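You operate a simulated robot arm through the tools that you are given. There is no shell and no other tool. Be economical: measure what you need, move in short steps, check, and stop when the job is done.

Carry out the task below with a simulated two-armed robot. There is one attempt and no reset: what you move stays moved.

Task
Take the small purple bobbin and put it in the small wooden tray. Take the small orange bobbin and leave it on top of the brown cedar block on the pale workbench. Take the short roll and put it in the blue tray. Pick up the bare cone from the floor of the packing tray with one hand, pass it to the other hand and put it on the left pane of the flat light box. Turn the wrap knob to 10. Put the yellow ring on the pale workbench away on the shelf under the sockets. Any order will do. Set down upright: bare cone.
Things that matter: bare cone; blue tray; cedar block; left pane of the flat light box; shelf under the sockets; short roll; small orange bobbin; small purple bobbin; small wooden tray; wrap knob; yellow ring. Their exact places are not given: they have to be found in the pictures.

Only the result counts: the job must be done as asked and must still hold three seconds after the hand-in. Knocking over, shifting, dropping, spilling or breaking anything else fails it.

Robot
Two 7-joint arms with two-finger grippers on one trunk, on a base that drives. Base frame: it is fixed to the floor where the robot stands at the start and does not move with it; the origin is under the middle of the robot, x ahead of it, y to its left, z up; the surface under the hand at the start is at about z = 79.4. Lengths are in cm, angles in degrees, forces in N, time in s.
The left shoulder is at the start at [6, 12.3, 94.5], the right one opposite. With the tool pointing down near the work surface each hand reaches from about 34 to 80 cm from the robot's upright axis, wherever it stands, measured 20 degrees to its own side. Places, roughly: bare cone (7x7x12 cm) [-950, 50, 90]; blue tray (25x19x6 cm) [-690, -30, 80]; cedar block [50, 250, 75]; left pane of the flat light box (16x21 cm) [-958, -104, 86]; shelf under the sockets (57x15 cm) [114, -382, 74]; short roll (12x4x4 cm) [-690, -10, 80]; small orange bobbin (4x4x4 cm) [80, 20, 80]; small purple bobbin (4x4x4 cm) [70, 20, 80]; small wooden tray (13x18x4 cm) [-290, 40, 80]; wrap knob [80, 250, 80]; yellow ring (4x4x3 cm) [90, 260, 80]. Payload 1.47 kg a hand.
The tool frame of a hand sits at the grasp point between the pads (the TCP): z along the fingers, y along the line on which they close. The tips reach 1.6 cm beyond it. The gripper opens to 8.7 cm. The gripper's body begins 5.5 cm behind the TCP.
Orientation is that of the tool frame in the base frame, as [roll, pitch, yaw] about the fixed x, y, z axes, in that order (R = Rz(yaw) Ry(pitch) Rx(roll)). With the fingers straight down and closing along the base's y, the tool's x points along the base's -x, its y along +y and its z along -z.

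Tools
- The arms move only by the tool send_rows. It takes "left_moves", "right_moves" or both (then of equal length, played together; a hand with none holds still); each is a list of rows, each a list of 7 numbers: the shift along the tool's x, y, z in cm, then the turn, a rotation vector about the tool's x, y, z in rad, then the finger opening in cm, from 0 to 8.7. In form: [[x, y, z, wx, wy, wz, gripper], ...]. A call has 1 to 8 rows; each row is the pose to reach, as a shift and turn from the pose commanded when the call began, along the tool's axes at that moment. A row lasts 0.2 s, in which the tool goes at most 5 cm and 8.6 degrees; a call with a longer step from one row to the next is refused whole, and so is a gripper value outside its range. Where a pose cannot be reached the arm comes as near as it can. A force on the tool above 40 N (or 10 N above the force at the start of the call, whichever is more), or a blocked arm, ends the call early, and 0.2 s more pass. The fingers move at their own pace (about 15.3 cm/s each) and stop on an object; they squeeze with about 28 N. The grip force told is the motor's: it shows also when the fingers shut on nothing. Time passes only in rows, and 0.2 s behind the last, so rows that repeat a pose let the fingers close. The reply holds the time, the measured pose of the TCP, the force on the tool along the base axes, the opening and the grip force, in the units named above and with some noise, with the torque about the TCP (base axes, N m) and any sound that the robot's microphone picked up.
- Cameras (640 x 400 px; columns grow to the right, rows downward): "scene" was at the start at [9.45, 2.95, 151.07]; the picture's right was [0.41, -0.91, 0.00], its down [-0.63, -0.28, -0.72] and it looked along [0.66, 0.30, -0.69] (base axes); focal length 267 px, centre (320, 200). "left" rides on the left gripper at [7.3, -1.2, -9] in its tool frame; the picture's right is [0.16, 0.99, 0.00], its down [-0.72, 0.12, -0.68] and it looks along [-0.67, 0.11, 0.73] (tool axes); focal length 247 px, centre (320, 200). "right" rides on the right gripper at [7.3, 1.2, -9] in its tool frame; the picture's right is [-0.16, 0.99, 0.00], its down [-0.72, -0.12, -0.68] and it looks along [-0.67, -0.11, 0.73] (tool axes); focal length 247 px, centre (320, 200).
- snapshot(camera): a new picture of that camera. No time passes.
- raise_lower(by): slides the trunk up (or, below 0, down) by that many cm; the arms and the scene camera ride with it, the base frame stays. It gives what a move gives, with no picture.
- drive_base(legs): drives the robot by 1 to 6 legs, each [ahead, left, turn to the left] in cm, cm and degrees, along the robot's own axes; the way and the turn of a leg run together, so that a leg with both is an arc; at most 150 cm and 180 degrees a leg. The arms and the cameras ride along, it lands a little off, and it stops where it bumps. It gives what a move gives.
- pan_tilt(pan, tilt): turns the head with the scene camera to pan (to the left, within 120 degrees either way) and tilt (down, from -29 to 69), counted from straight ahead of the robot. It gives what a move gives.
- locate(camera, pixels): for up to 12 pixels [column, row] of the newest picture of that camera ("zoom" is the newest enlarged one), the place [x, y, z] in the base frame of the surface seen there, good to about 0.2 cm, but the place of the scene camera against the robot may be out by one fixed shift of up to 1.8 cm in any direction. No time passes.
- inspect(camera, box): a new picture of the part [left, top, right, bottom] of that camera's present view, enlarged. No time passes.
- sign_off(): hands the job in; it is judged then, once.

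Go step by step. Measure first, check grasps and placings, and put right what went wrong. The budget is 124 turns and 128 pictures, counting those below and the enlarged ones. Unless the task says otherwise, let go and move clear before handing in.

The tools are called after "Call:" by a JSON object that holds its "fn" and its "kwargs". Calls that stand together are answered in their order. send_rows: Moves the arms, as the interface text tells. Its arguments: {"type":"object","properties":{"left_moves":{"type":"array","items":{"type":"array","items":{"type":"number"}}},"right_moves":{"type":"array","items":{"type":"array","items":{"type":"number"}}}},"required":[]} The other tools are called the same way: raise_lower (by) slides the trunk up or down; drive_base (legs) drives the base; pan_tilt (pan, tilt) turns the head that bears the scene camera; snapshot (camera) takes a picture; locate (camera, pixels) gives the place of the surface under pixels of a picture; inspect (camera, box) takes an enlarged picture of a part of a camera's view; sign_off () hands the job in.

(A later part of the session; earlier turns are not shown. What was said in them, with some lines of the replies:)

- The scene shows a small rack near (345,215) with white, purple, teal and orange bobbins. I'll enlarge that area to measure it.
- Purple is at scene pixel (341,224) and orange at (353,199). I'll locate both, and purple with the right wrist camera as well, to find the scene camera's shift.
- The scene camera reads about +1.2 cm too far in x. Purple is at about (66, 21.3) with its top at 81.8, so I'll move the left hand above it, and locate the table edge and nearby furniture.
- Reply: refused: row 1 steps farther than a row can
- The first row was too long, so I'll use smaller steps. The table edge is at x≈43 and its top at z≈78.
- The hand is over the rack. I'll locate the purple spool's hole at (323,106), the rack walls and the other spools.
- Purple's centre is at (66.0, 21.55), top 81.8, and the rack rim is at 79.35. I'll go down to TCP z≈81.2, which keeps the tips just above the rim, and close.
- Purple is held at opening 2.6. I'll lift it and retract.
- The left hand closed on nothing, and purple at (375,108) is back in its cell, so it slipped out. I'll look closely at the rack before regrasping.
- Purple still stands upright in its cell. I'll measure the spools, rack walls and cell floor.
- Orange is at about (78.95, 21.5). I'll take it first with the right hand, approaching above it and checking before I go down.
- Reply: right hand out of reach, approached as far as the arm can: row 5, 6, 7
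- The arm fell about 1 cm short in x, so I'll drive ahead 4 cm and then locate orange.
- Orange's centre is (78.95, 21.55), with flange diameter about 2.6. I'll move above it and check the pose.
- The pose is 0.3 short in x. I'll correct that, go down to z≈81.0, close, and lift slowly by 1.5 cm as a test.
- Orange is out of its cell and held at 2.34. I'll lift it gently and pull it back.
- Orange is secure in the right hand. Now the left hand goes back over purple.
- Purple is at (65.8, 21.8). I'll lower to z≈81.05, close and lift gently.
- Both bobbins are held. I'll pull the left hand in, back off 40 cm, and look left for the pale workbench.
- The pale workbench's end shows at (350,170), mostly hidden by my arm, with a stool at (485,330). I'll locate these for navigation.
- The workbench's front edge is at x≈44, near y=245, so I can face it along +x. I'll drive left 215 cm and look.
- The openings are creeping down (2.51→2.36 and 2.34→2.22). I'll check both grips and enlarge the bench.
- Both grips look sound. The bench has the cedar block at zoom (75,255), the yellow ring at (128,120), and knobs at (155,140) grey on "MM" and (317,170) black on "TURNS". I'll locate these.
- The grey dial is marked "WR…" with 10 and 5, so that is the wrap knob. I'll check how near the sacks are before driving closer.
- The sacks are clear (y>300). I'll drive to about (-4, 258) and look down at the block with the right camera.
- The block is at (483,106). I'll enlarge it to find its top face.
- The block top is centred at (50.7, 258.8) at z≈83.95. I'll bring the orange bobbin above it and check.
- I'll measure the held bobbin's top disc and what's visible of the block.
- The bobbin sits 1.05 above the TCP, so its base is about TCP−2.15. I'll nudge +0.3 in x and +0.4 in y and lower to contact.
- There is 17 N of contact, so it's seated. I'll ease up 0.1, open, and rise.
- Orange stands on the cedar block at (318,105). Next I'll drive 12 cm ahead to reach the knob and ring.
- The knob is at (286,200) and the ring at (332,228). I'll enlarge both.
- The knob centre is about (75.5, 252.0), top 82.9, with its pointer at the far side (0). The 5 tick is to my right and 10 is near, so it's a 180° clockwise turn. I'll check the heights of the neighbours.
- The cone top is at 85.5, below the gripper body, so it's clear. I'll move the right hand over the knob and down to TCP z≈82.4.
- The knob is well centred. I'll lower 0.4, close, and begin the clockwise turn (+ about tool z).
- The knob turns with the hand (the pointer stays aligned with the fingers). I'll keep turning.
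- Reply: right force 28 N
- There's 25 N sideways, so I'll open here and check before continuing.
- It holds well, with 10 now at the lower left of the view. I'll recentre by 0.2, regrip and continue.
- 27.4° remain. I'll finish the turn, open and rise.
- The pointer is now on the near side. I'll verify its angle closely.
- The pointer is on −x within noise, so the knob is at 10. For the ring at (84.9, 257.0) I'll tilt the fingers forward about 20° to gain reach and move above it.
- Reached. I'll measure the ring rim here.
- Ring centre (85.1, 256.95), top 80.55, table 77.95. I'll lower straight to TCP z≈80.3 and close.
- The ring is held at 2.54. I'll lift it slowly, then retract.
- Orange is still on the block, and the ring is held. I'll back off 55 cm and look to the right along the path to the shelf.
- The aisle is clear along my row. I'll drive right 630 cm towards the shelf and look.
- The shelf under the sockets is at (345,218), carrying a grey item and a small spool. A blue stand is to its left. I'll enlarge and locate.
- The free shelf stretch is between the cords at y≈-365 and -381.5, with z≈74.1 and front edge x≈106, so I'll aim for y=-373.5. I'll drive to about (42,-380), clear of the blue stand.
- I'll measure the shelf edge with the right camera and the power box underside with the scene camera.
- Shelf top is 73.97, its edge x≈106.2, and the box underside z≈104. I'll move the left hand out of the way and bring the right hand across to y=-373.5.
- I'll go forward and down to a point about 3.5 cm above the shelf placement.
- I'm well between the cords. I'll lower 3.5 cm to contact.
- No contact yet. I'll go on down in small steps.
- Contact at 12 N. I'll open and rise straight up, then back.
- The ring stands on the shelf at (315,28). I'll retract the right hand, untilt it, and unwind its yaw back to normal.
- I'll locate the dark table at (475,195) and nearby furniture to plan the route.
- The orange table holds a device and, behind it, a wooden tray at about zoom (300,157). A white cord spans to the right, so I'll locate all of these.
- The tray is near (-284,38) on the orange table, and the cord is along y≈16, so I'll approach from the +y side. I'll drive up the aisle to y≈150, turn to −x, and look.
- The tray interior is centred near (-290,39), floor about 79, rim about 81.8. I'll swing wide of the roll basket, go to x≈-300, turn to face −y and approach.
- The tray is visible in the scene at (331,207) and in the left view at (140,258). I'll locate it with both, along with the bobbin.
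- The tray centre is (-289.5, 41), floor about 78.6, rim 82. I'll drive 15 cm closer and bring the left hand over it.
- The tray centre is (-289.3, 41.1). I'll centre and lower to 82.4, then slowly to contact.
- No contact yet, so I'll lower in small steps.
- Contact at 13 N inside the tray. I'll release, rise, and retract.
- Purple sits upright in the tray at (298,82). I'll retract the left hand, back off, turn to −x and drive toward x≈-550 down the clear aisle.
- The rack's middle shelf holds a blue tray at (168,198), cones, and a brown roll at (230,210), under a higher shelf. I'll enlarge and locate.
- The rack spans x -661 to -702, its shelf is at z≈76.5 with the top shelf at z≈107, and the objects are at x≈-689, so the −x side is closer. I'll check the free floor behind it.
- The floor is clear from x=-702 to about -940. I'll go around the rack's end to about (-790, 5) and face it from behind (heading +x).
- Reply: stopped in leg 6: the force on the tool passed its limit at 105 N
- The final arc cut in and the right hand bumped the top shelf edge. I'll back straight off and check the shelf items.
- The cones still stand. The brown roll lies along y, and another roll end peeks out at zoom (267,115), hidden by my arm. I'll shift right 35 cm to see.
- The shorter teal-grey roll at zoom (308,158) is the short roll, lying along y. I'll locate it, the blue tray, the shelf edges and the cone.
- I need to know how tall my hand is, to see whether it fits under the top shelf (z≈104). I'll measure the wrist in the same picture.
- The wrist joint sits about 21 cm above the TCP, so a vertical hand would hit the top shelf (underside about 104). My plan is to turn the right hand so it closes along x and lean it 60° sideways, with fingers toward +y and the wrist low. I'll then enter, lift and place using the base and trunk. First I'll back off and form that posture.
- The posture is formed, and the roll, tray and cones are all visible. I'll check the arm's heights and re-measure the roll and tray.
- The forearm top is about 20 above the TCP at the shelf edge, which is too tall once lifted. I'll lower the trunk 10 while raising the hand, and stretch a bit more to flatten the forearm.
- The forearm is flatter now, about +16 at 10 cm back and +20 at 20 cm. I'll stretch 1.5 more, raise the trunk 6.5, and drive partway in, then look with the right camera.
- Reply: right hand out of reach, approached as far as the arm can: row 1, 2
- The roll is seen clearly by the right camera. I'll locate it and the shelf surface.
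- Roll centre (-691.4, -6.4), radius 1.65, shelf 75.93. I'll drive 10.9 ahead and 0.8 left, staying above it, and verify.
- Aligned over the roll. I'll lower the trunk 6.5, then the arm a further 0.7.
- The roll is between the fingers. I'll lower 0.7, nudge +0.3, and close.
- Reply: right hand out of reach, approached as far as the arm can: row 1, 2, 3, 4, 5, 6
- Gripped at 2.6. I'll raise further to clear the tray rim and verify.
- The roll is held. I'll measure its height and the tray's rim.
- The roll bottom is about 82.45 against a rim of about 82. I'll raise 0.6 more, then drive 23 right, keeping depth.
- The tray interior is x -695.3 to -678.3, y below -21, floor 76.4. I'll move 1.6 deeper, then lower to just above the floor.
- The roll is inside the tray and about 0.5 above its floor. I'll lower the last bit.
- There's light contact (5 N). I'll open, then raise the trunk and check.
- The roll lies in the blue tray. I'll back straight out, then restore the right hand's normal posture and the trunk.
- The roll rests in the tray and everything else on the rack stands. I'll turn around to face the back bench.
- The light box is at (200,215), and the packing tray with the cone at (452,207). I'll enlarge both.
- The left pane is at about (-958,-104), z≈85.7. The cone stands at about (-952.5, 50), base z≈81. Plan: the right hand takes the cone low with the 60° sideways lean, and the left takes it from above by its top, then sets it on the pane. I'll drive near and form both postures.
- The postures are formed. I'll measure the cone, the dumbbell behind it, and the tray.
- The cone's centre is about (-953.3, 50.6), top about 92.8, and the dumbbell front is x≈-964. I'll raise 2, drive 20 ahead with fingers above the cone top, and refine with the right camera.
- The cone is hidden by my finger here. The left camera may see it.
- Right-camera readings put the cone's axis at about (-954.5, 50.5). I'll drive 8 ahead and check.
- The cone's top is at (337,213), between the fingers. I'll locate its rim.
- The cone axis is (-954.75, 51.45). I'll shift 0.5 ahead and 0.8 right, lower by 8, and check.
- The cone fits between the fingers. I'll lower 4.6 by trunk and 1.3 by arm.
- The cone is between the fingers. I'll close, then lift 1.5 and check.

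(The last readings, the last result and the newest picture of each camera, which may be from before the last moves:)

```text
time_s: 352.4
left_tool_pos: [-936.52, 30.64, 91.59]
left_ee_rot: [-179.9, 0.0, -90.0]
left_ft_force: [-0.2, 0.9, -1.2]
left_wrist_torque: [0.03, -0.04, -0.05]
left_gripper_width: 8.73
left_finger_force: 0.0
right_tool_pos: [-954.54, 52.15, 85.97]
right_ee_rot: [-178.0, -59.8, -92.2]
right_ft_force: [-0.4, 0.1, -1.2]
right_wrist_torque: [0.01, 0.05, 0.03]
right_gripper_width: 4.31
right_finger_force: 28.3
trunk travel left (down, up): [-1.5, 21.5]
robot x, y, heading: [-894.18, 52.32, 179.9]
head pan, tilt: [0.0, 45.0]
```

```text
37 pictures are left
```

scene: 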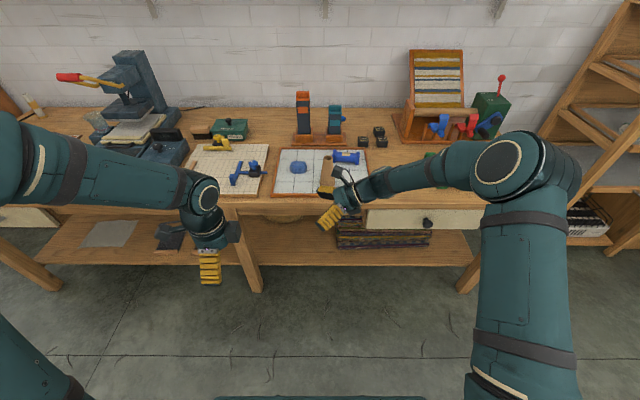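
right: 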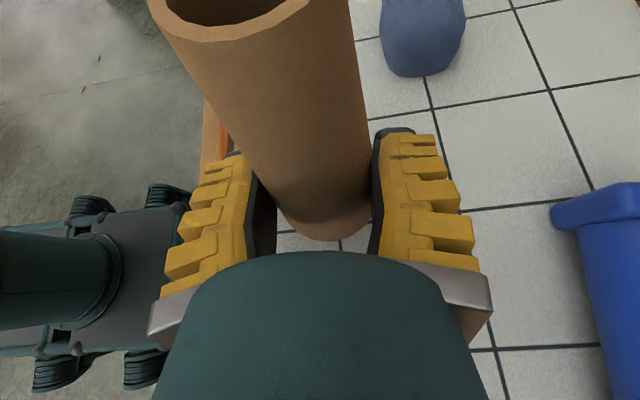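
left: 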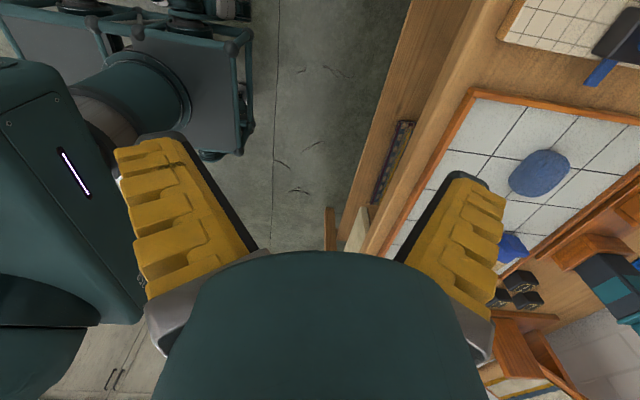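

The cone is held at 4.3. I'll lift 12 more, back away from the bench, and check that it's upright.

Call:
{"fn": "raise_lower", "kwargs": {"by": 12}}

Call:
{"fn": "drive_base", "kwargs": {"legs": [[-45, 0, 0]]}}

Call:
{"fn": "snapshot", "kwargs": {"camera": "scene"}}

Call:
{"fn": "snapshot", "kwargs": {"camera": "right"}}

```text
time_s: 353.9
left_tool_pos: [-936.44, 30.69, 103.64]
left_ee_rot: [-180.0, 0.0, -90.0]
left_ft_force: [0.1, -0.2, 0.1]
left_wrist_torque: [-0.01, -0.03, 0.01]
left_gripper_width: 8.68
left_finger_force: 0.0
right_tool_pos: [-954.62, 52.2, 98.05]
right_ee_rot: [-177.9, -59.8, -92.3]
right_ft_force: [-0.5, 0.6, -0.3]
right_wrist_torque: [-0.05, 0.0, -0.01]
right_gripper_width: 4.27
right_finger_force: 27.9
trunk travel left (down, up): [-13.5, 9.5]
robot x, y, heading: [-894.03, 52.24, 179.9]
head pan, tilt: [0.0, 45.0]
```

```text
time_s: 356.6
left_tool_pos: [-890.57, 30.62, 103.69]
left_ee_rot: [-179.9, 0.1, -89.7]
left_ft_force: [0.5, -0.4, 0.5]
left_wrist_torque: [0.03, 0.03, -0.02]
left_gripper_width: 8.7
left_finger_force: 0.0
right_tool_pos: [-908.85, 51.96, 98.06]
right_ee_rot: [-178.0, -59.8, -91.8]
right_ft_force: [-0.7, 0.6, -0.5]
right_wrist_torque: [0.03, 0.0, -0.06]
right_gripper_width: 4.23
right_finger_force: 27.7
trunk travel left (down, up): [-13.5, 9.5]
robot x, y, heading: [-848.71, 52.16, -179.6]
head pan, tilt: [0.0, 45.0]
```

```text
36 pictures are left
```

scene: 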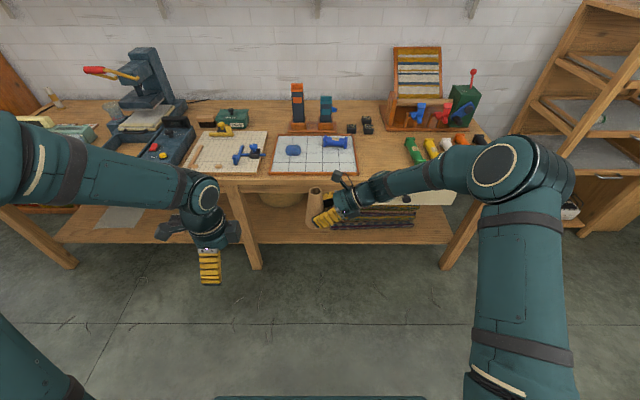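

```text
35 pictures are left
```

right: 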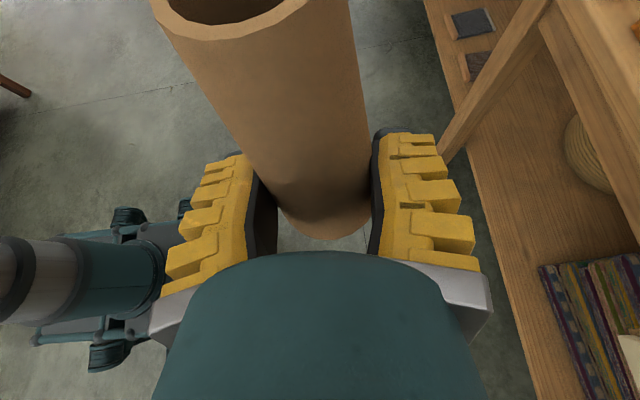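

The grip width creeps slightly (4.35→4.23). I'll locate the cone rim and base to get its position relative to the hand.

Call:
{"fn": "locate", "kwargs": {"camera": "right", "pixels": [[160, 15], [225, 35], [300, 5], [240, 100], [320, 225], [340, 232], [350, 120], [300, 230]]}}

```text
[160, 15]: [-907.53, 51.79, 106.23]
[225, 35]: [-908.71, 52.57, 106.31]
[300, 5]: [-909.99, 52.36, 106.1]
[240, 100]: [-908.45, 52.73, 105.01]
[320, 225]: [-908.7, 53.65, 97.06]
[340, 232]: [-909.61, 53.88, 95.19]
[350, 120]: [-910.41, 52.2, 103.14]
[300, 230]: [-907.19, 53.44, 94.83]
```

The cone is upright with its axis at (-908.8, 51.1) and top at z 106.25. I'll bring the open left hand above it from the left.

Call:
{"fn": "send_rows", "kwargs": {"left_moves": [[0, 0, -4.5, 0, 0, 0, 8], [0, 0, -9, 0, 0, 0, 7], [-3.4, 3, -9, 0, 0, 0, 6.5], [-6.8, 6, -9, 0, 0, 0, 6.5], [-10.2, 9.1, -9, 0, 0, 0, 6.5], [-13.6, 12.2, -9, 0, 0, 0, 6.5], [-17, 15.3, -9, 0, 0, 0, 6.5], [-20.4, 18.2, -9, 0, 0, 0, 6.5]]}}

Call:
{"fn": "snapshot", "kwargs": {"camera": "left"}}

Call:
{"fn": "snapshot", "kwargs": {"camera": "scene"}}

```text
time_s: 358.4
left_tool_pos: [-909.01, 50.94, 112.68]
left_ee_rot: [-179.9, -0.1, -89.7]
left_ft_force: [-0.9, 0.3, -0.5]
left_wrist_torque: [-0.01, 0.02, 0.01]
left_gripper_width: 6.92
left_finger_force: 2.6
right_tool_pos: [-909.07, 52.12, 97.91]
right_ee_rot: [-177.9, -59.8, -92.0]
right_ft_force: [-0.6, 0.4, 0.5]
right_wrist_torque: [-0.03, 0.01, 0.03]
right_gripper_width: 4.22
right_finger_force: 27.7
trunk travel left (down, up): [-13.5, 9.5]
robot x, y, heading: [-848.46, 52.79, -180.0]
head pan, tilt: [0.0, 45.0]
```

```text
34 pictures are left
```

left: 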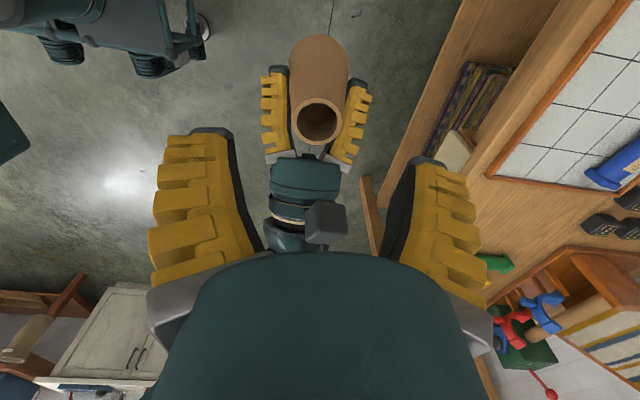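

```text
33 pictures are left
```

scene: 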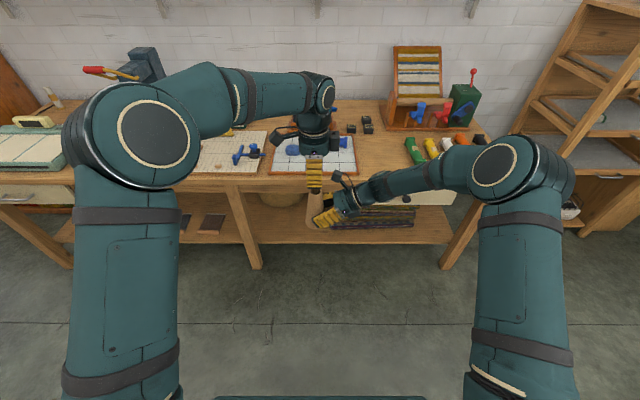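

The left hand is over the cone, whose rim shows at (320,122). I'll locate the rim and the right hand's camera box.

Call:
{"fn": "locate", "kwargs": {"camera": "left", "pixels": [[295, 120], [343, 120], [320, 101], [320, 142], [325, 215], [325, 240], [345, 220]]}}

```text
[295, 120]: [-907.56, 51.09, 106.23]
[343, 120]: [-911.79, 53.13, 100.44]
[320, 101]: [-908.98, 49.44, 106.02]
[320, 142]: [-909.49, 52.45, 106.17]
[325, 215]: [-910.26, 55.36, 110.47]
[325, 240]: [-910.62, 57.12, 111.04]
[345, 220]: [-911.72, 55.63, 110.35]
```

Aligned within 0.1. I'll descend to TCP z≈104.4 and close the left fingers on the cone's top.

Call:
{"fn": "send_rows", "kwargs": {"left_moves": [[0, 0.1, 3, 0, 0, 0, 6.5], [0, 0.1, 6, 0, 0, 0, 6.5], [0, 0.1, 8.2, 0, 0, 0, 6.5], [0, 0.1, 8.2, 0, 0, 0, 6.5]]}}

Call:
{"fn": "snapshot", "kwargs": {"camera": "left"}}

```text
time_s: 359.4
left_tool_pos: [-909.02, 50.99, 104.76]
left_ee_rot: [179.8, 0.2, -89.8]
left_ft_force: [7.2, -0.6, 27.0]
left_wrist_torque: [1.23, 0.64, -0.32]
left_gripper_width: 6.9
left_finger_force: 3.1
right_tool_pos: [-908.86, 52.16, 97.74]
right_ee_rot: [-177.5, -59.6, -92.5]
right_ft_force: [-7.1, -0.2, -26.5]
right_wrist_torque: [-0.97, -1.18, 0.26]
right_gripper_width: 4.21
right_finger_force: 28.2
trunk travel left (down, up): [-13.5, 9.5]
robot x, y, heading: [-848.99, 52.36, -179.8]
head pan, tilt: [0.0, 45.0]
```

```text
32 pictures are left
```

left: 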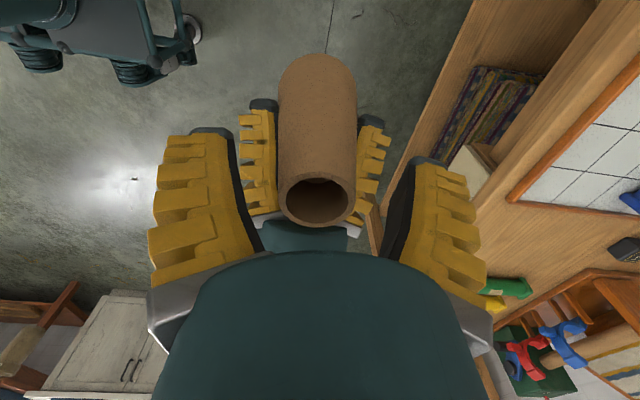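

The left palm touched the right hand's camera box (27 N at +y). I'll rise 0.6, which still overlaps the cone by about 2.4 cm, and close there.

Call:
{"fn": "send_rows", "kwargs": {"left_moves": [[0, 0, -0.4, 0, 0, 0, 6.5], [0, 0, -0.7, 0, 0, 0, 6.5], [0, 0, -0.7, 0, 0, 0, 6.5]]}}

Call:
{"fn": "locate", "kwargs": {"camera": "left", "pixels": [[282, 200], [353, 200], [318, 222], [318, 180]]}}

```text
time_s: 360.2
left_tool_pos: [-908.99, 50.84, 105.04]
left_ee_rot: [-180.0, -0.1, -89.7]
left_ft_force: [4.3, 2.3, 12.3]
left_wrist_torque: [0.45, 0.39, -0.2]
left_gripper_width: 6.91
left_finger_force: 2.7
right_tool_pos: [-908.84, 51.88, 98.11]
right_ee_rot: [-178.1, -59.7, -91.7]
right_ft_force: [-5.1, -2.4, -14.0]
right_wrist_torque: [-0.19, -0.79, 0.19]
right_gripper_width: 4.21
right_finger_force: 28.0
trunk travel left (down, up): [-13.5, 9.5]
robot x, y, heading: [-848.41, 52.35, -179.7]
head pan, tilt: [0.0, 45.0]
```

```text
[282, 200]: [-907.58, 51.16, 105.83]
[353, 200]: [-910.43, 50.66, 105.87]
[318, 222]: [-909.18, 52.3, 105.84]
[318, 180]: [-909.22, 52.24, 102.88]
```

12 N remain. I'll rise 0.6 more, then close.

Call:
{"fn": "send_rows", "kwargs": {"left_moves": [[0, 0, -0.6, 0, 0, 0, 6.5], [0, 0, -0.6, 0, 0, 0, 6.5], [0, 0, -0.6, 0, 0, 0, 5], [0, 0, -0.6, 0, 0, 0, 4], [0, 0, -0.6, 0, 0, 0, 2.5], [0, 0, -0.6, 0, 0, 0, 0], [0, 0, -0.6, 0, 0, 0, 0]]}}

Call:
{"fn": "snapshot", "kwargs": {"camera": "left"}}

```text
time_s: 361.8
left_tool_pos: [-908.96, 50.95, 105.78]
left_ee_rot: [-179.9, 0.0, -89.8]
left_ft_force: [5.3, 0.2, 4.2]
left_wrist_torque: [-0.01, -0.17, -0.09]
left_gripper_width: 2.63
left_finger_force: 28.0
right_tool_pos: [-908.93, 52.01, 97.96]
right_ee_rot: [-178.0, -59.8, -91.9]
right_ft_force: [-6.2, -0.2, -5.2]
right_wrist_torque: [0.08, -0.25, -0.05]
right_gripper_width: 4.18
right_finger_force: 27.9
trunk travel left (down, up): [-13.5, 9.5]
robot x, y, heading: [-848.89, 52.6, -179.6]
head pan, tilt: [0.0, 45.0]
```

```text
31 pictures are left
```

left: 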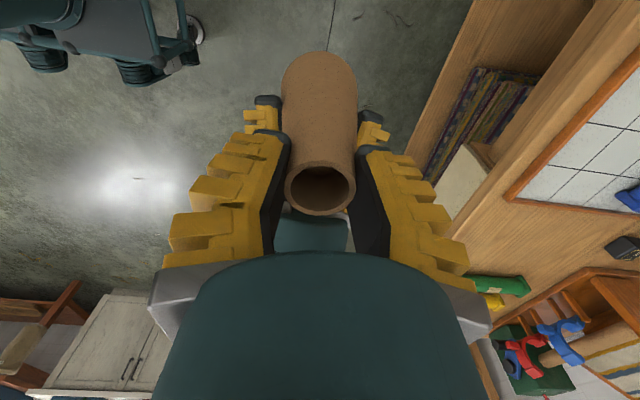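

The left hand holds the cone top at 2.63. I'll open the right hand and withdraw it sideways to the right.

Call:
{"fn": "send_rows", "kwargs": {"right_moves": [[0, 0, 0, 0, 0, 0, 5], [0, 0, 0, 0, 0, 0, 6.5], [0, 0, 0, 0, 0, 0, 8], [-1.26, 0, -1.59, 0, 0, 0, 8], [-2.94, 0, -4.1, 0, 0, 0, 8], [-4.94, 0, -7.58, 0, 0, 0, 8], [-6.94, 0, -11.06, 0, 0, 0, 8], [-8.94, 0, -14.54, 0, 0, 0, 8]]}}

Call:
{"fn": "snapshot", "kwargs": {"camera": "left"}}

Call:
{"fn": "snapshot", "kwargs": {"camera": "scene"}}

```text
time_s: 363.6
left_tool_pos: [-908.98, 50.87, 105.78]
left_ee_rot: [-179.9, -0.1, -89.9]
left_ft_force: [0.3, 0.9, 0.1]
left_wrist_torque: [-0.02, 0.0, -0.02]
left_gripper_width: 2.32
left_finger_force: 28.5
right_tool_pos: [-908.9, 69.2, 97.49]
right_ee_rot: [-178.0, -59.8, -91.8]
right_ft_force: [1.2, -0.4, -0.4]
right_wrist_torque: [0.0, 0.0, 0.02]
right_gripper_width: 8.17
right_finger_force: 0.1
trunk travel left (down, up): [-13.5, 9.5]
robot x, y, heading: [-848.43, 52.63, -179.5]
head pan, tilt: [0.0, 45.0]
```

```text
30 pictures are left
```

left: 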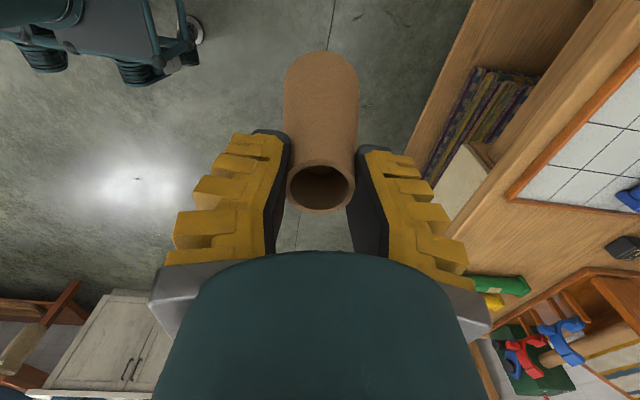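

```text
29 pictures are left
```

scene: 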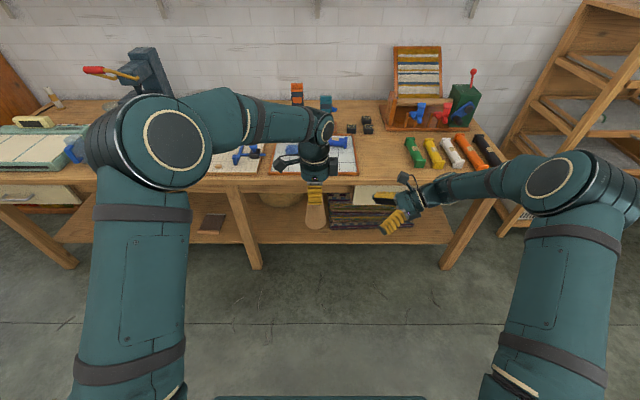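

The left hand holds it alone, but the width went 2.63→2.32. I'll check for slippage via the rim height and cone tilt.

Call:
{"fn": "locate", "kwargs": {"camera": "left", "pixels": [[288, 187], [353, 187], [320, 209], [320, 100], [320, 60]]}}

```text
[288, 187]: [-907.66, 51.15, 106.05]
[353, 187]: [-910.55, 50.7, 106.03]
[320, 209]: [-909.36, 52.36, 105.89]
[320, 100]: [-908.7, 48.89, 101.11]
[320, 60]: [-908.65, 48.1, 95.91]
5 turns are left
```

The cone is firm (rim still at 106.05) and I have 5 turns left, so I'll batch the steps. I'll retract the right hand, drive so the cone is over the left pane, and take pictures.

Call:
{"fn": "send_rows", "kwargs": {"right_moves": [[0, -4.2, 0, 0, 0, 0, 8], [0, -8.4, 0, 0, 0, 0, 8], [0, -12.6, 0, 0, 0, 0, 8], [0, -16.8, 0, 0, 0, 0, 8], [0, -21, 0, 0, 0, 0, 8]]}}

Call:
{"fn": "drive_base", "kwargs": {"legs": [[0, 78, 0], [0, 77, 0], [48, 0, 0]]}}

Call:
{"fn": "snapshot", "kwargs": {"camera": "left"}}

Call:
{"fn": "pan_tilt", "kwargs": {"pan": 5, "tilt": 40}}

Call:
{"fn": "snapshot", "kwargs": {"camera": "scene"}}

Call:
{"fn": "locate", "kwargs": {"camera": "left", "pixels": [[288, 187], [353, 187], [320, 209], [200, 100], [320, 30], [420, 60], [450, 130], [220, 60], [400, 30], [250, 30]]}}

```text
time_s: 364.8
left_tool_pos: [-908.97, 50.9, 105.81]
left_ee_rot: [-179.8, 0.1, -89.7]
left_ft_force: [-0.1, 0.3, -0.1]
left_wrist_torque: [0.01, 0.04, 0.01]
left_gripper_width: 2.29
left_finger_force: 27.5
right_tool_pos: [-887.75, 69.08, 97.99]
right_ee_rot: [-178.1, -59.8, -91.7]
right_ft_force: [-0.2, -0.1, 0.2]
right_wrist_torque: [-0.01, 0.0, -0.01]
right_gripper_width: 8.16
right_finger_force: 1.4
trunk travel left (down, up): [-13.5, 9.5]
robot x, y, heading: [-848.75, 52.39, -179.6]
head pan, tilt: [0.0, 45.0]
```

```text
time_s: 381.4
left_tool_pos: [-956.62, -103.46, 105.83]
left_ee_rot: [-179.9, 0.0, -90.9]
left_ft_force: [-0.3, -0.8, 0.3]
left_wrist_torque: [-0.03, 0.0, 0.01]
left_gripper_width: 2.04
left_finger_force: 28.2
right_tool_pos: [-935.24, -85.85, 97.9]
right_ee_rot: [-177.8, -59.8, -93.1]
right_ft_force: [-0.2, 0.6, 0.3]
right_wrist_torque: [0.0, -0.01, 0.0]
right_gripper_width: 8.16
right_finger_force: 1.0
trunk travel left (down, up): [-13.5, 9.5]
robot x, y, heading: [-896.1, -103.05, 179.0]
head pan, tilt: [0.0, 45.0]
```

```text
28 pictures are left
```

left: 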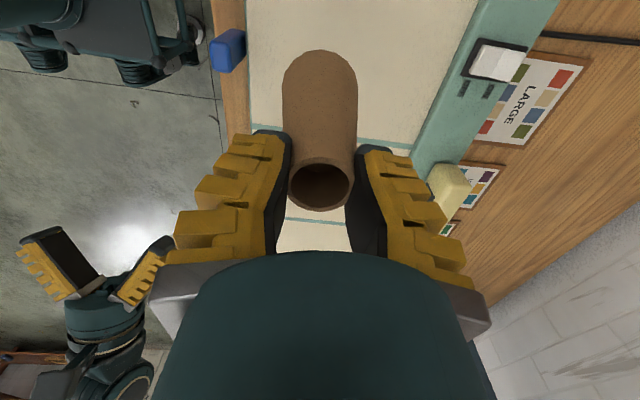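

```text
time_s: 382.0
left_tool_pos: [-956.69, -103.59, 105.69]
left_ee_rot: [-180.0, 0.0, -90.9]
left_ft_force: [0.1, -0.5, -0.5]
left_wrist_torque: [0.02, 0.0, 0.02]
left_gripper_width: 2.02
left_finger_force: 27.5
right_tool_pos: [-935.21, -85.73, 97.94]
right_ee_rot: [-178.1, -59.8, -93.0]
right_ft_force: [-0.2, 0.8, 0.4]
right_wrist_torque: [0.01, 0.0, 0.03]
right_gripper_width: 8.16
right_finger_force: 1.2
trunk travel left (down, up): [-13.5, 9.5]
robot x, y, heading: [-896.04, -103.22, 178.9]
head pan, tilt: [5.0, 40.0]
```

```text
27 pictures are left
```

scene: 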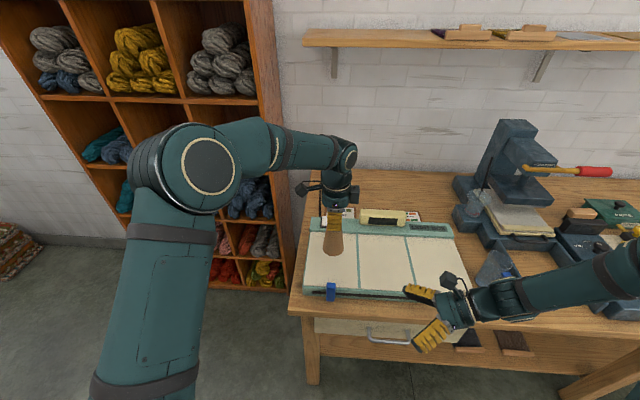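

```text
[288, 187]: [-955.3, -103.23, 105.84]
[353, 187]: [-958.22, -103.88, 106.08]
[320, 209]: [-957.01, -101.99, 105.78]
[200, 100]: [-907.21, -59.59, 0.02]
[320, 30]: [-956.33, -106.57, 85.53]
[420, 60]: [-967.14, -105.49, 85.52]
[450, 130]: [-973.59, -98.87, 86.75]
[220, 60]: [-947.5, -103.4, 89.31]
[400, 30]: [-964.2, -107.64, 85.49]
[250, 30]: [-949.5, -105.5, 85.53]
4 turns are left
```

The cone is over the left pane (pane z 85.5, cone base ≈94). I'll centre by 2 cm, lower 7.8 by trunk, then slowly lower with the arm to contact.

Call:
{"fn": "drive_base", "kwargs": {"legs": [[2, 0, 0]]}}

Call:
{"fn": "raise_lower", "kwargs": {"by": -7.8}}

Call:
{"fn": "send_rows", "kwargs": {"left_moves": [[0, 0, 0.2, 0, 0, 0, 0], [0, 0, 0.4, 0, 0, 0, 0], [0, 0, 0.55, 0, 0, 0, 0], [0, 0, 0.7, 0, 0, 0, 0], [0, 0, 0.8, 0, 0, 0, 0], [0, 0, 0.8, 0, 0, 0, 0]]}}

Call:
{"fn": "snapshot", "kwargs": {"camera": "left"}}

Call:
{"fn": "inspect", "kwargs": {"camera": "scene", "box": [280, 180, 480, 320]}}

Call:
{"fn": "locate", "kwargs": {"camera": "left", "pixels": [[288, 187], [353, 187], [320, 209], [320, 30], [250, 100]]}}

```text
time_s: 382.8
left_tool_pos: [-958.73, -103.44, 105.71]
left_ee_rot: [-179.9, 0.0, -91.0]
left_ft_force: [-0.4, -0.1, -0.6]
left_wrist_torque: [-0.02, 0.0, 0.02]
left_gripper_width: 2.0
left_finger_force: 28.4
right_tool_pos: [-937.33, -85.74, 97.94]
right_ee_rot: [-177.8, -59.8, -93.2]
right_ft_force: [-0.5, 0.2, -0.2]
right_wrist_torque: [-0.01, -0.01, 0.02]
right_gripper_width: 8.18
right_finger_force: 0.8
trunk travel left (down, up): [-13.5, 9.5]
robot x, y, heading: [-898.29, -103.3, 179.1]
head pan, tilt: [5.0, 40.0]
```

```text
time_s: 384.0
left_tool_pos: [-958.59, -103.54, 97.94]
left_ee_rot: [-179.9, 0.0, -90.9]
left_ft_force: [-0.5, -0.1, 1.0]
left_wrist_torque: [-0.01, -0.05, 0.01]
left_gripper_width: 2.02
left_finger_force: 27.9
right_tool_pos: [-937.16, -85.76, 90.16]
right_ee_rot: [-178.0, -59.8, -93.0]
right_ft_force: [-0.2, -0.2, 1.4]
right_wrist_torque: [0.03, 0.0, -0.01]
right_gripper_width: 8.16
right_finger_force: 0.9
trunk travel left (down, up): [-5.7, 17.3]
robot x, y, heading: [-898.35, -103.35, 179.1]
head pan, tilt: [5.0, 40.0]
```

```text
time_s: 385.4
left_tool_pos: [-958.58, -103.47, 97.34]
left_ee_rot: [179.9, 0.0, -90.8]
left_ft_force: [1.6, -1.6, 17.7]
left_wrist_torque: [-0.07, -0.04, -0.02]
left_gripper_width: 2.09
left_finger_force: 27.9
right_tool_pos: [-937.1, -85.84, 90.23]
right_ee_rot: [-178.1, -59.9, -92.9]
right_ft_force: [0.4, 1.0, 0.2]
right_wrist_torque: [0.0, -0.03, 0.03]
right_gripper_width: 8.18
right_finger_force: 1.1
trunk travel left (down, up): [-5.7, 17.3]
robot x, y, heading: [-898.38, -103.11, 179.3]
head pan, tilt: [5.0, 40.0]
```

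```text
26 pictures are left
```

left: 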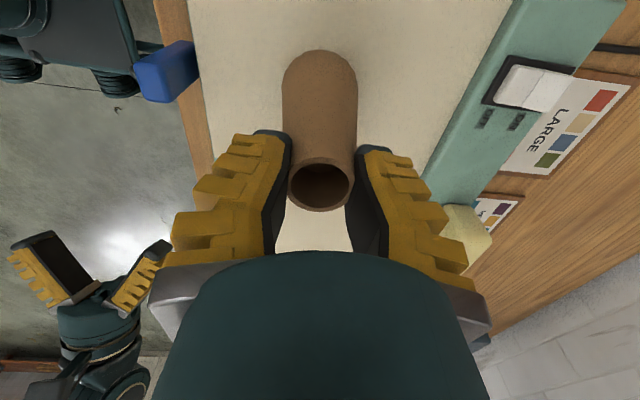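

```text
2.86 times, centred on (380, 250) of scene
```

zoom: 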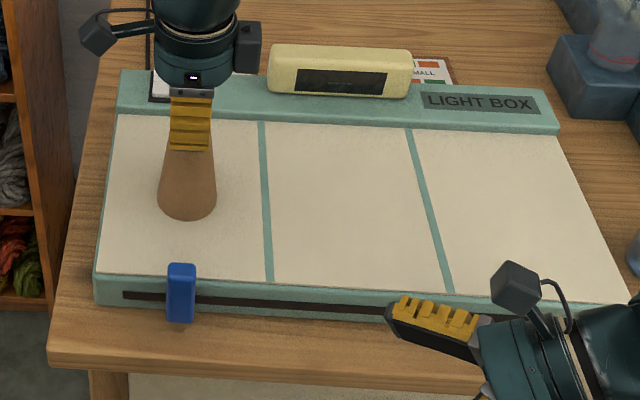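

```text
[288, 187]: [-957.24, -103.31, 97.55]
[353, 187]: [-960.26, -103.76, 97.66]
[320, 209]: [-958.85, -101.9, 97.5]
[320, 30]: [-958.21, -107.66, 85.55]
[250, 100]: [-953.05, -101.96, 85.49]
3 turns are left
```

The cone stands on the left pane with 17.7 N contact. I'll ease up, open gradually, rise straight clear, back away, and take a picture.

Call:
{"fn": "send_rows", "kwargs": {"left_moves": [[0, 0, -0.2, 0, 0, 0, 0], [0, 0, -0.2, 0, 0, 0, 3], [0, 0, -0.2, 0, 0, 0, 5], [0, 0, -0.2, 0, 0, 0, 6.5], [0, 0, -0.2, 0, 0, 0, 6.5], [0, 0, -2.5, 0, 0, 0, 6.5], [0, 0, -6, 0, 0, 0, 6.5], [0, 0, -10, 0, 0, 0, 6.5]]}}

Call:
{"fn": "raise_lower", "kwargs": {"by": 6}}

Call:
{"fn": "drive_base", "kwargs": {"legs": [[-35, 0, 0]]}}

Call:
{"fn": "snapshot", "kwargs": {"camera": "scene"}}

Call:
{"fn": "inspect", "kwargs": {"camera": "scene", "box": [250, 120, 450, 260]}}

```text
time_s: 387.2
left_tool_pos: [-958.71, -103.2, 107.34]
left_ee_rot: [-179.9, 0.0, -90.9]
left_ft_force: [-0.8, 0.2, 0.9]
left_wrist_torque: [0.0, 0.0, 0.0]
left_gripper_width: 6.88
left_finger_force: 3.2
right_tool_pos: [-937.13, -85.85, 90.22]
right_ee_rot: [-178.0, -59.9, -93.0]
right_ft_force: [-0.1, 0.6, 0.1]
right_wrist_torque: [0.04, 0.01, -0.04]
right_gripper_width: 8.16
right_finger_force: 1.1
trunk travel left (down, up): [-5.7, 17.3]
robot x, y, heading: [-898.09, -102.94, 179.3]
head pan, tilt: [5.0, 40.0]
```

```text
time_s: 388.2
left_tool_pos: [-958.71, -103.26, 113.2]
left_ee_rot: [-179.9, 0.0, -90.8]
left_ft_force: [-0.5, 0.2, -0.3]
left_wrist_torque: [-0.01, 0.0, -0.03]
left_gripper_width: 6.9
left_finger_force: 3.0
right_tool_pos: [-937.23, -85.85, 96.05]
right_ee_rot: [-177.9, -59.8, -93.1]
right_ft_force: [-0.3, 1.0, 0.1]
right_wrist_torque: [-0.01, 0.01, 0.01]
right_gripper_width: 8.16
right_finger_force: 1.4
trunk travel left (down, up): [-11.7, 11.3]
robot x, y, heading: [-898.29, -103.28, 179.0]
head pan, tilt: [5.0, 40.0]
```

```text
time_s: 390.4
left_tool_pos: [-923.92, -104.06, 113.25]
left_ee_rot: [-179.9, 0.0, -90.4]
left_ft_force: [-0.7, -0.5, 0.7]
left_wrist_torque: [-0.02, 0.04, -0.03]
left_gripper_width: 6.93
left_finger_force: 3.0
right_tool_pos: [-902.65, -86.49, 96.28]
right_ee_rot: [-178.0, -59.7, -92.5]
right_ft_force: [0.2, 1.2, 0.7]
right_wrist_torque: [0.05, 0.03, 0.02]
right_gripper_width: 8.18
right_finger_force: 0.9
trunk travel left (down, up): [-11.7, 11.3]
robot x, y, heading: [-863.97, -103.54, 179.7]
head pan, tilt: [5.0, 40.0]
```

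```text
24 pictures are left
```

scene: 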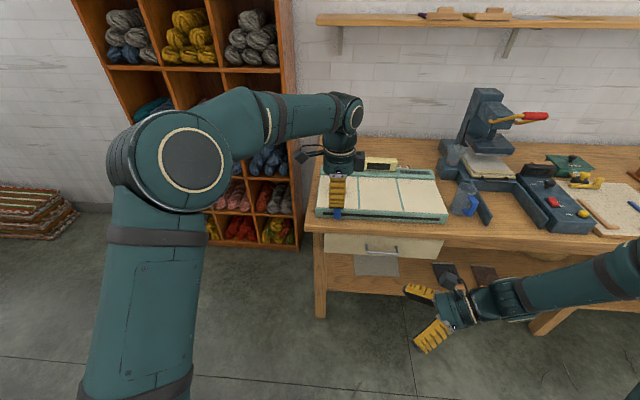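

```text
2.86 times, centred on (350, 190) of scene
2 turns are left
```

zoom: 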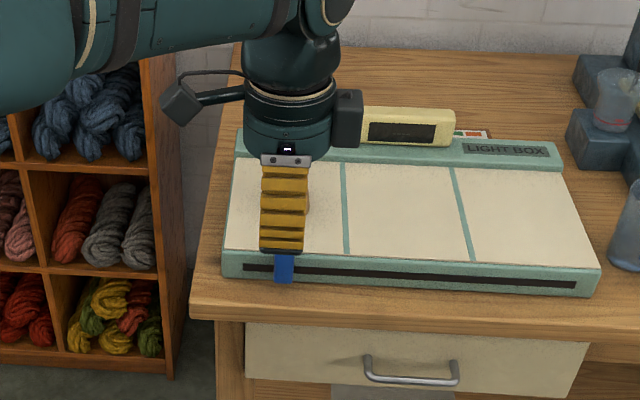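

The gripper is empty (6.9 open), it rose with no contact forces, and both hands are clear. In this picture my left hand hides the cone itself, so I'm relying on those readings. I'm handing in.

Call:
{"fn": "sign_off", "kwargs": {}}

```text
The job is handed in.
```

The job is handed in. Every placement and the wrap knob at 10 were checked in pictures. The one exception is the bare cone on the left pane after I let go: my left hand hid it in the last picture, so I went by the force and gripper readings.

While driving up to the rack, my right hand bumped the edge of its top shelf (105 N). Nothing there looked moved afterwards.
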